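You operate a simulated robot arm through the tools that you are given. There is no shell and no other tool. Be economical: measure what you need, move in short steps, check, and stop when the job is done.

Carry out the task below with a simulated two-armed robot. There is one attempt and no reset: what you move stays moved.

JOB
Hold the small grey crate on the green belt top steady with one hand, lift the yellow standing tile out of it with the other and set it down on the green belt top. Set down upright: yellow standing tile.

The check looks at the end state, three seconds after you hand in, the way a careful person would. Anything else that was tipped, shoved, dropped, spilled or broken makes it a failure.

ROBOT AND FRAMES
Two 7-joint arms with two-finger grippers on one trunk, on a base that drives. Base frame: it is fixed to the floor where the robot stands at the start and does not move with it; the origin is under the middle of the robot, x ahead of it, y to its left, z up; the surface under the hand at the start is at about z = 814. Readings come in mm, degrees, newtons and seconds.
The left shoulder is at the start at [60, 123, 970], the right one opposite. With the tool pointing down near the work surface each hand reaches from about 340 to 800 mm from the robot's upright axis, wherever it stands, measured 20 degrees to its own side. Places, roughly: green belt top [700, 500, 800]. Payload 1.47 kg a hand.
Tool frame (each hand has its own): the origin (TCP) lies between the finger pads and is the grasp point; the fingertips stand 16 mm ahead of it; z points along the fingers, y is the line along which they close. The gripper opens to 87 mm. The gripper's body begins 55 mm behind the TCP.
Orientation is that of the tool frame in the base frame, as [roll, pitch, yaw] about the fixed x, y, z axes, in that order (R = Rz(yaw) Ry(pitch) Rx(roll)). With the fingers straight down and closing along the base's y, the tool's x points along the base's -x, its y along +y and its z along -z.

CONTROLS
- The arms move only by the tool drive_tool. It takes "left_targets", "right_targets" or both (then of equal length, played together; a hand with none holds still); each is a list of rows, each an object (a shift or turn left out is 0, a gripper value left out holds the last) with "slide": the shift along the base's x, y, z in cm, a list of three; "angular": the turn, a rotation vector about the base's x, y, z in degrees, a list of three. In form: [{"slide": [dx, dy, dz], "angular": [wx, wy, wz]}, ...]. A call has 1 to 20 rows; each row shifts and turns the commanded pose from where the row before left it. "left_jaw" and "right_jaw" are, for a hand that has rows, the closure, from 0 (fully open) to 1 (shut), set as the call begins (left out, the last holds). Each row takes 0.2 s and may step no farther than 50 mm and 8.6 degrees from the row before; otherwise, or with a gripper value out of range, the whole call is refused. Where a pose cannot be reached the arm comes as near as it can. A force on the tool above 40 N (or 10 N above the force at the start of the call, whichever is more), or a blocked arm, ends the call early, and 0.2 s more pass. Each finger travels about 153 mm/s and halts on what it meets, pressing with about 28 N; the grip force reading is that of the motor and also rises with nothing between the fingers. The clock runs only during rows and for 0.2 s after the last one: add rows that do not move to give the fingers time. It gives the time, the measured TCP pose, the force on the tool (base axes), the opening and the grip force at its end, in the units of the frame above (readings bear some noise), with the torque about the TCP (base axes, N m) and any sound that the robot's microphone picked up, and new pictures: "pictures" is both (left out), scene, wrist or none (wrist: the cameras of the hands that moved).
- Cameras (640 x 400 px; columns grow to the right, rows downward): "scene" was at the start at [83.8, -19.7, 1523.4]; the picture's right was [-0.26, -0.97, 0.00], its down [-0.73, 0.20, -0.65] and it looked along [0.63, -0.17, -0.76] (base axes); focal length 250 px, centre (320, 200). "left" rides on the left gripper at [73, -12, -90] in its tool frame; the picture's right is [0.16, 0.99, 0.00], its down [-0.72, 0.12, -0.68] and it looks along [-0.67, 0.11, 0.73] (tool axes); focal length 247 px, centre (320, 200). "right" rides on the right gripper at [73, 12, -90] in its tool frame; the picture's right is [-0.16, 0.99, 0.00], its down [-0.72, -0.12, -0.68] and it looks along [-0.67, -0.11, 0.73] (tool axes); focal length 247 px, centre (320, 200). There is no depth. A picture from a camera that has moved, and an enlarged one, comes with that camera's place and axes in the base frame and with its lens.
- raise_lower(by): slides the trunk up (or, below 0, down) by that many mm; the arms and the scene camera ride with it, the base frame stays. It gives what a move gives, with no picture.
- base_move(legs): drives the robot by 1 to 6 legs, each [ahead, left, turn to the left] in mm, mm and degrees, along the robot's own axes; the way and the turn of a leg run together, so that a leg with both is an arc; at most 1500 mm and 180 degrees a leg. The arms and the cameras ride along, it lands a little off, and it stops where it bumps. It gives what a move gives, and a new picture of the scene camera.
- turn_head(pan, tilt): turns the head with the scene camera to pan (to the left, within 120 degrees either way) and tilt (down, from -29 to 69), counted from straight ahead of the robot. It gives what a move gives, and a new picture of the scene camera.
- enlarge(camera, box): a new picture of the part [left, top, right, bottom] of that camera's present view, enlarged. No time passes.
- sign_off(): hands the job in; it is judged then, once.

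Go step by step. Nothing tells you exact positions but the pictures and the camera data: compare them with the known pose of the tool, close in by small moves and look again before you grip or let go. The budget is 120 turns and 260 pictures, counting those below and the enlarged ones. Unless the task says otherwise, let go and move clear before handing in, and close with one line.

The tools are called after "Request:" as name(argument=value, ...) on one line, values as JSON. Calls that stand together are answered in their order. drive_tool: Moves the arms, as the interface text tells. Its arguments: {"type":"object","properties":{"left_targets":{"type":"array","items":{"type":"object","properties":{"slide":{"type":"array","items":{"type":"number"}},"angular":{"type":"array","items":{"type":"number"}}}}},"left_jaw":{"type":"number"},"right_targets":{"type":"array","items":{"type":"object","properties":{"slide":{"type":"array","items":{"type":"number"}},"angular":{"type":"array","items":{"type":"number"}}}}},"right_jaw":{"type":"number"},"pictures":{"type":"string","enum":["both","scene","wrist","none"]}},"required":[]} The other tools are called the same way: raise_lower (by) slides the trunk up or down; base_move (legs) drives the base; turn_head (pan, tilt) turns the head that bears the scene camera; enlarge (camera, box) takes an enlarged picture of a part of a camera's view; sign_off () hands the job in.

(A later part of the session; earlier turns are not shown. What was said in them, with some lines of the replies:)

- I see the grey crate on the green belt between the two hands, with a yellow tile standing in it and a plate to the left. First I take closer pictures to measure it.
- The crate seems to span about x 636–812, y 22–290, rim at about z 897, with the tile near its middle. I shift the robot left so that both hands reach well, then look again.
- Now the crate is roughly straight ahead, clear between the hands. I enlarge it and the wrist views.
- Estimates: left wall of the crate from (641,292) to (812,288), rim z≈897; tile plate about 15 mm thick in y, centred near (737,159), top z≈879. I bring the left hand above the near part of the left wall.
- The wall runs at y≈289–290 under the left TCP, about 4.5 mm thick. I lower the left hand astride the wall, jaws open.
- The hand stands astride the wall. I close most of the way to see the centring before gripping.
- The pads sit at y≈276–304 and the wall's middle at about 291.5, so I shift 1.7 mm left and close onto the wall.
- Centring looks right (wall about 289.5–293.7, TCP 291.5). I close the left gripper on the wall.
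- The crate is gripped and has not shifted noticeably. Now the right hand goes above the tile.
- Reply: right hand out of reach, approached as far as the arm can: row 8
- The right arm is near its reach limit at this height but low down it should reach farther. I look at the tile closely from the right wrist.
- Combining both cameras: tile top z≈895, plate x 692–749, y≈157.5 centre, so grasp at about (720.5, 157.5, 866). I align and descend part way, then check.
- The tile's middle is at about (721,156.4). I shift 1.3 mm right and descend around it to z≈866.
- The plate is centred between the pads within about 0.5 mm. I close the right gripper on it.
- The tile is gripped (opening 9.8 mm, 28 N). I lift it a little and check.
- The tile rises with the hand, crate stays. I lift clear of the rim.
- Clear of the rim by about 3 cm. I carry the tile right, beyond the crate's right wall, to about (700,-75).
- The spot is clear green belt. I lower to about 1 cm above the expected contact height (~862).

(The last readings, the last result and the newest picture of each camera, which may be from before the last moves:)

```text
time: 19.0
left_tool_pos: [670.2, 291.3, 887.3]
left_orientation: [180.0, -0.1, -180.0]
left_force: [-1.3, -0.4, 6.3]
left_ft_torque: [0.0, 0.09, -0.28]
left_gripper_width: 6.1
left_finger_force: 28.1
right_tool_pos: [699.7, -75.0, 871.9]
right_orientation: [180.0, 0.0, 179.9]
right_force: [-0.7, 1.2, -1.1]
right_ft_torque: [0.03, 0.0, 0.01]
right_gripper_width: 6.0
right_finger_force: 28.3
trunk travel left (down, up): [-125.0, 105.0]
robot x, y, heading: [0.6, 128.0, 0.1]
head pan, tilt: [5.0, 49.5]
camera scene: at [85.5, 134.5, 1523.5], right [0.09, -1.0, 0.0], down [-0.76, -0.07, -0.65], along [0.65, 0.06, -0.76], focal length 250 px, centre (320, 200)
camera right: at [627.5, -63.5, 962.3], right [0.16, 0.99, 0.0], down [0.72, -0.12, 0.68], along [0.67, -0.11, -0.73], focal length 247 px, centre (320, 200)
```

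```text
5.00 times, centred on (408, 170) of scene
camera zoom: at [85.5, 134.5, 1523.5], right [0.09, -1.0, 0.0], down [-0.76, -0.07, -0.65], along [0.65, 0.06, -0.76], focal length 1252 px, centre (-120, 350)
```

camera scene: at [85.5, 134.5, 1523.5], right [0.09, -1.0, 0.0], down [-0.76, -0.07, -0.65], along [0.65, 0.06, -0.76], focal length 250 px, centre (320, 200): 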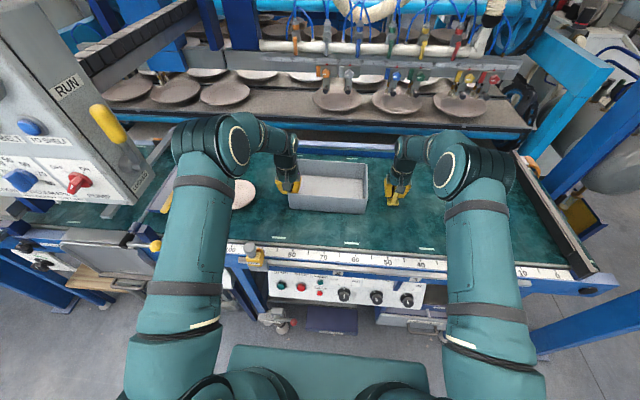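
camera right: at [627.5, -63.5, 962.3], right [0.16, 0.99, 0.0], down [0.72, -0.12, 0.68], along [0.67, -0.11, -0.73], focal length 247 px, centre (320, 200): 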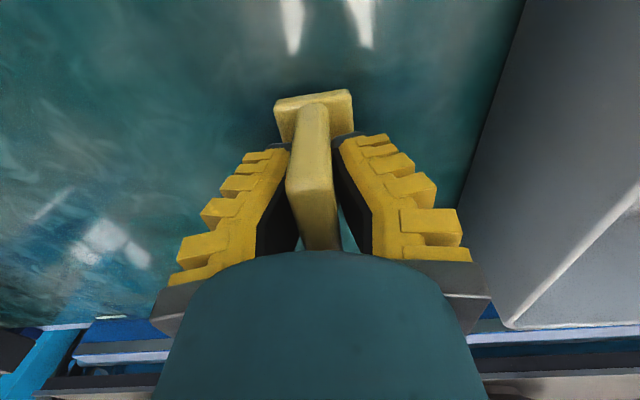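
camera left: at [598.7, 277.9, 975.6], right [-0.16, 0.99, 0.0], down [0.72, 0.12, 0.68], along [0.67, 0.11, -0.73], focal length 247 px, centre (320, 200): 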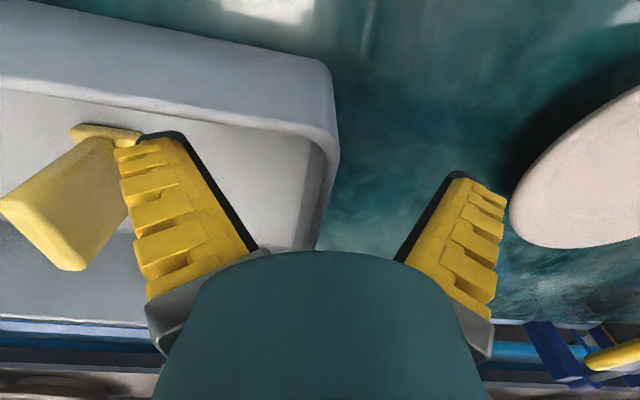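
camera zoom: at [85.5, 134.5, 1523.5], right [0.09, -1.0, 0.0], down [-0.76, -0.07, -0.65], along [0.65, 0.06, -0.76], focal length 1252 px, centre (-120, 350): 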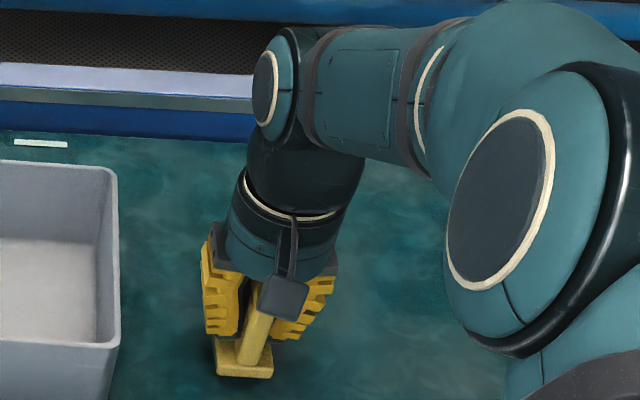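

The tile hangs upright, still about 1 cm above the belt. I go down in small steps watching the force.

Request:
drive_tool(right_targets=[{"slide": [0, 0, -0.3]}, {"slide": [0, 0, -0.3]}, {}], pictures="none")

```text
time: 19.8
left_tool_pos: [669.7, 290.4, 887.0]
left_orientation: [-180.0, 0.0, -180.0]
left_force: [-0.9, 0.1, 6.0]
left_ft_torque: [0.01, 0.03, -0.27]
left_gripper_width: 6.0
left_finger_force: 28.1
right_tool_pos: [699.6, -74.0, 865.4]
right_orientation: [180.0, 0.1, 179.9]
right_force: [0.5, 0.4, -1.6]
right_ft_torque: [0.01, 0.01, -0.01]
right_gripper_width: 6.3
right_finger_force: 28.5
trunk travel left (down, up): [-125.0, 105.0]
robot x, y, heading: [-1.8, 128.5, 0.1]
head pan, tilt: [5.0, 49.5]
```

Request:
drive_tool(right_targets=[{"slide": [0, 0, -0.15]}, {"slide": [0, 0, -0.15]}, {}], pictures="none")

```text
time: 20.6
left_tool_pos: [670.6, 290.8, 886.8]
left_orientation: [-180.0, 0.0, 180.0]
left_force: [-0.4, -0.2, 5.9]
left_ft_torque: [0.0, 0.01, -0.28]
left_gripper_width: 6.1
left_finger_force: 28.0
right_tool_pos: [700.8, -73.3, 862.8]
right_orientation: [-179.9, 0.0, 180.0]
right_force: [-0.5, 0.6, -1.5]
right_ft_torque: [0.04, -0.02, 0.01]
right_gripper_width: 6.1
right_finger_force: 28.4
trunk travel left (down, up): [-125.0, 105.0]
robot x, y, heading: [-0.6, 122.8, 0.3]
head pan, tilt: [5.0, 49.5]
```

No contact yet at z≈862.8; I continue in small steps.

Request:
drive_tool(right_targets=[{"slide": [0, 0, -0.15]}, {}], pictures="none")

Request:
drive_tool(right_targets=[{"slide": [0, 0, -0.1]}, {}], pictures="none")

Request:
enlarge(camera="scene", box=[376, 160, 440, 210])

```text
time: 21.2
left_tool_pos: [670.7, 290.2, 887.4]
left_orientation: [180.0, 0.1, -180.0]
left_force: [-0.2, -1.6, 5.0]
left_ft_torque: [-0.02, 0.11, -0.23]
left_gripper_width: 6.1
left_finger_force: 28.3
right_tool_pos: [700.6, -73.7, 862.2]
right_orientation: [180.0, 0.1, -180.0]
right_force: [-2.0, 1.5, 1.9]
right_ft_torque: [0.0, -0.01, 0.0]
right_gripper_width: 6.5
right_finger_force: 27.4
trunk travel left (down, up): [-125.0, 105.0]
robot x, y, heading: [-1.5, 127.8, -0.1]
head pan, tilt: [5.0, 49.5]
```

```text
time: 21.8
left_tool_pos: [670.6, 290.9, 887.2]
left_orientation: [-180.0, 0.1, -180.0]
left_force: [1.2, -1.3, 3.7]
left_ft_torque: [0.0, 0.03, -0.22]
left_gripper_width: 5.7
left_finger_force: 28.1
right_tool_pos: [700.9, -73.3, 860.8]
right_orientation: [179.9, 0.1, 180.0]
right_force: [-1.8, 0.4, 6.1]
right_ft_torque: [-0.05, 0.07, 0.01]
right_gripper_width: 8.5
right_finger_force: 28.3
trunk travel left (down, up): [-125.0, 105.0]
robot x, y, heading: [-0.9, 128.5, -0.0]
head pan, tilt: [5.0, 49.5]
```

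```text
8.00 times, centred on (408, 185) of scene
camera zoom: at [85.2, 134.8, 1523.5], right [0.09, -1.0, 0.0], down [-0.76, -0.07, -0.65], along [0.65, 0.06, -0.76], focal length 2004 px, centre (-384, 320)
```

zoom: 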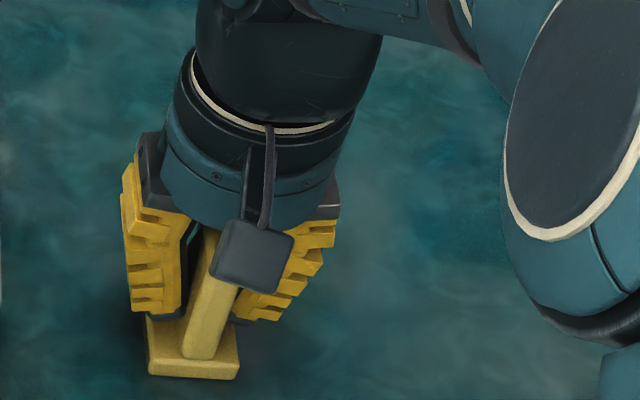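

The tile now rests on the belt (force changed by about +7.5 N). I open the right gripper.

Request:
drive_tool(right_targets=[{}, {}], right_jaw=0.75, pictures="none")

Request:
drive_tool(right_targets=[{}, {}], right_jaw=0.3, pictures="wrist")

Request:
enlarge(camera="scene", box=[376, 160, 440, 210])

```text
time: 22.4
left_tool_pos: [670.5, 290.7, 886.1]
left_orientation: [-180.0, 0.0, 179.9]
left_force: [0.0, -0.5, 5.7]
left_ft_torque: [-0.02, -0.09, -0.26]
left_gripper_width: 5.8
left_finger_force: 28.2
right_tool_pos: [699.9, -74.1, 860.7]
right_orientation: [180.0, 0.0, -180.0]
right_force: [1.0, -0.9, 0.8]
right_ft_torque: [0.01, 0.01, 0.0]
right_gripper_width: 28.1
right_finger_force: 5.1
trunk travel left (down, up): [-125.0, 105.0]
robot x, y, heading: [2.3, 130.1, -0.0]
head pan, tilt: [5.0, 49.5]
```

```text
time: 23.0
left_tool_pos: [670.9, 291.1, 886.7]
left_orientation: [180.0, 0.0, 179.9]
left_force: [-0.9, -0.4, 5.4]
left_ft_torque: [0.0, 0.05, -0.27]
left_gripper_width: 5.8
left_finger_force: 28.3
right_tool_pos: [699.9, -75.9, 860.3]
right_orientation: [-180.0, 0.0, -180.0]
right_force: [-0.7, 0.3, 0.4]
right_ft_torque: [0.03, -0.02, 0.0]
right_gripper_width: 65.3
right_finger_force: 3.6
trunk travel left (down, up): [-125.0, 105.0]
robot x, y, heading: [-0.3, 125.9, 0.1]
head pan, tilt: [5.0, 49.5]
camera right: at [627.5, -63.0, 950.8], right [0.16, 0.99, 0.0], down [0.72, -0.12, 0.68], along [0.67, -0.11, -0.73], focal length 247 px, centre (320, 200)
```

right: 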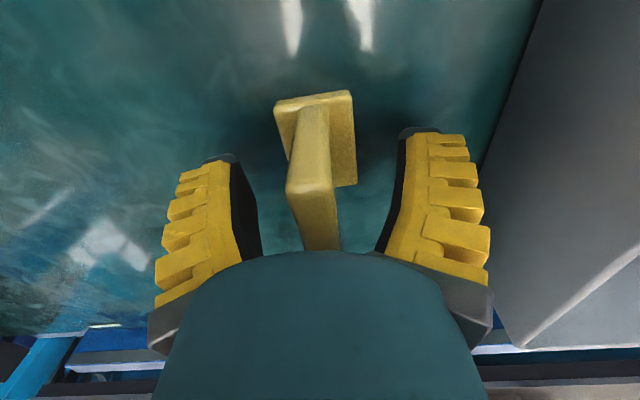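

```text
8.00 times, centred on (408, 185) of scene
camera zoom: at [85.5, 134.5, 1523.5], right [0.09, -1.0, 0.0], down [-0.76, -0.07, -0.65], along [0.65, 0.06, -0.76], focal length 2004 px, centre (-384, 320)
```

zoom: 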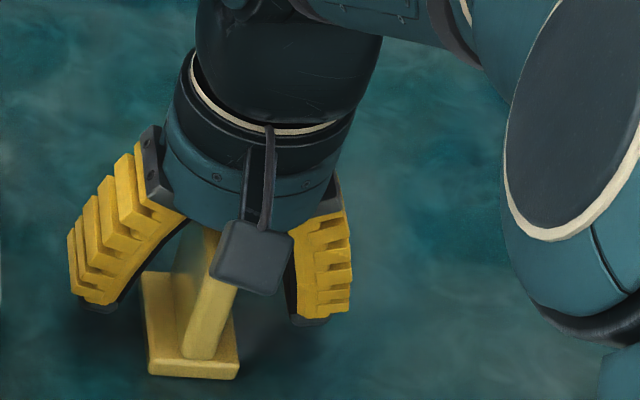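

The tile stands free on the belt. I raise the right hand straight up.

Request:
drive_tool(right_targets=[{"slide": [0, 0, 2]}, {"slide": [0, 0, 3]}, {"slide": [0, 0, 4]}, {"slide": [-1, -2, 4]}, {"slide": [-2, -4, 2]}, {"slide": [-2, -4, 0]}, {}], pictures="scene")

Request:
drive_tool(left_targets=[{}, {}], left_jaw=0.75, pictures="none")

Request:
enlarge(camera="scene", box=[256, 130, 448, 230])

```text
time: 24.6
left_tool_pos: [670.6, 291.1, 886.0]
left_orientation: [180.0, 0.0, 179.9]
left_force: [-1.1, 0.2, 4.8]
left_ft_torque: [-0.03, -0.09, -0.26]
left_gripper_width: 5.9
left_finger_force: 28.2
right_tool_pos: [649.3, -172.7, 1010.6]
right_orientation: [-180.0, 0.0, -179.8]
right_force: [-0.5, -0.3, 0.0]
right_ft_torque: [0.01, -0.03, 0.01]
right_gripper_width: 65.3
right_finger_force: 3.2
trunk travel left (down, up): [-125.0, 105.0]
robot x, y, heading: [1.1, 126.9, -0.1]
head pan, tilt: [5.0, 49.5]
camera scene: at [85.5, 134.7, 1523.5], right [0.09, -1.0, 0.0], down [-0.76, -0.07, -0.65], along [0.65, 0.06, -0.76], focal length 250 px, centre (320, 200)
```

scene: 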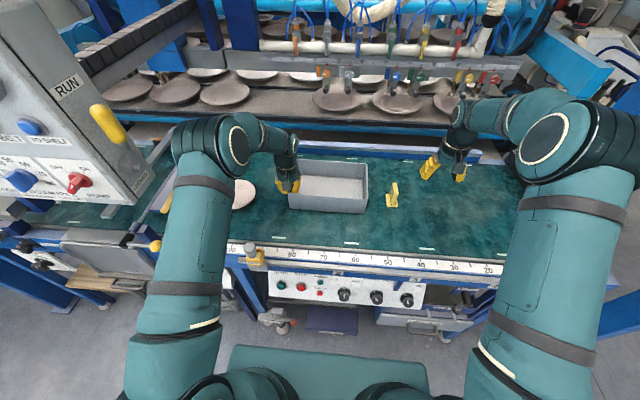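

```text
time: 25.2
left_tool_pos: [671.1, 291.4, 885.0]
left_orientation: [179.9, 0.0, -180.0]
left_force: [-0.2, -0.2, -0.5]
left_ft_torque: [0.0, 0.0, -0.01]
left_gripper_width: 27.9
left_finger_force: 4.3
right_tool_pos: [650.2, -174.0, 1010.7]
right_orientation: [-180.0, 0.0, -180.0]
right_force: [0.4, -0.2, 0.4]
right_ft_torque: [0.0, -0.01, -0.02]
right_gripper_width: 65.3
right_finger_force: 3.3
trunk travel left (down, up): [-125.0, 105.0]
robot x, y, heading: [-2.7, 127.2, 0.0]
head pan, tilt: [5.0, 49.5]
```

```text
3.33 times, centred on (352, 180) of scene
camera zoom: at [86.3, 134.7, 1523.4], right [0.09, -1.0, 0.0], down [-0.76, -0.07, -0.65], along [0.65, 0.06, -0.76], focal length 835 px, centre (213, 267)
```

zoom: 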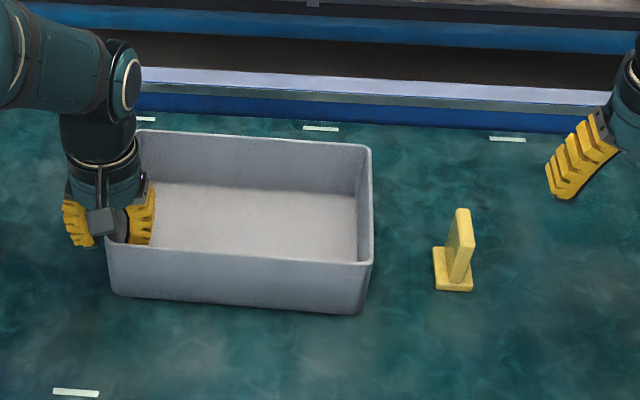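

The tile stands upright and the crate is in place with the left jaws open. I lift the left hand clear.

Request:
drive_tool(left_targets=[{"slide": [0, 0, 1.5]}, {"slide": [0, 0, 3]}, {"slide": [0, 0, 4]}, {"slide": [0, 0, 4]}, {"slide": [-2, 1, 2]}, {"slide": [-3, 1, 0]}, {}], pictures="scene")

Request:
enlarge(camera="scene", box=[224, 130, 448, 230])

```text
time: 26.8
left_tool_pos: [621.0, 309.5, 1031.0]
left_orientation: [180.0, 0.1, -180.0]
left_force: [0.5, -0.6, 0.2]
left_ft_torque: [0.0, 0.03, -0.04]
left_gripper_width: 28.3
left_finger_force: 4.3
right_tool_pos: [651.4, -173.7, 1009.2]
right_orientation: [180.0, 0.1, 179.9]
right_force: [0.1, -1.1, -0.4]
right_ft_torque: [-0.01, 0.03, -0.02]
right_gripper_width: 65.3
right_finger_force: 3.8
trunk travel left (down, up): [-125.0, 105.0]
robot x, y, heading: [4.3, 126.5, 0.1]
head pan, tilt: [5.0, 49.5]
camera scene: at [86.7, 134.6, 1523.4], right [0.09, -1.0, 0.0], down [-0.76, -0.07, -0.65], along [0.65, 0.06, -0.76], focal length 250 px, centre (320, 200)
```

scene: 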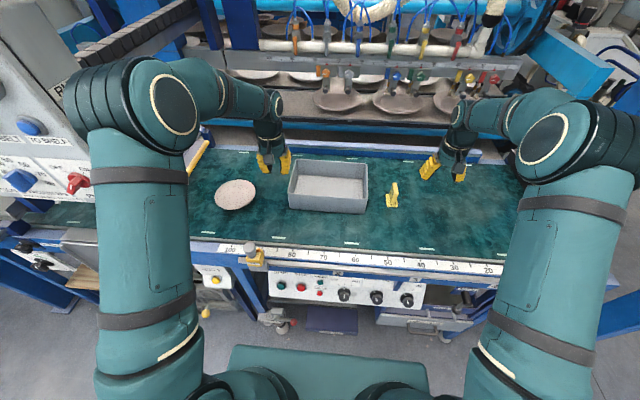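

```text
2.86 times, centred on (336, 180) of scene
camera zoom: at [86.7, 134.6, 1523.4], right [0.09, -1.0, 0.0], down [-0.76, -0.07, -0.65], along [0.65, 0.06, -0.76], focal length 716 px, centre (274, 257)
```

zoom: 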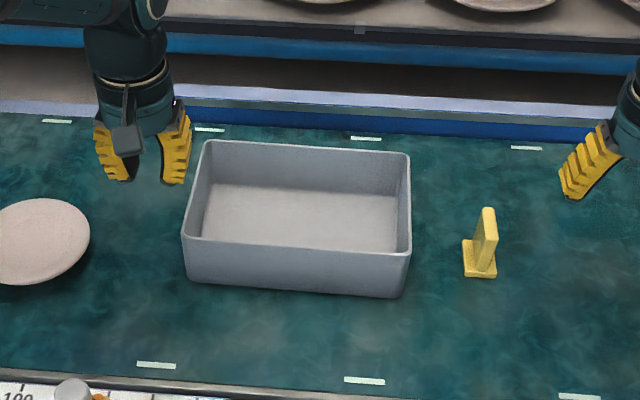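

Crate, plate and tile are all standing properly and both hands are clear, so I hand in.

Request:
sign_off()

```text
The job is handed in.
```

The yellow tile now stands upright on the green belt, just to the right of the crate. The crate stayed in place, nothing else was disturbed, both hands are clear, and the job is handed in.
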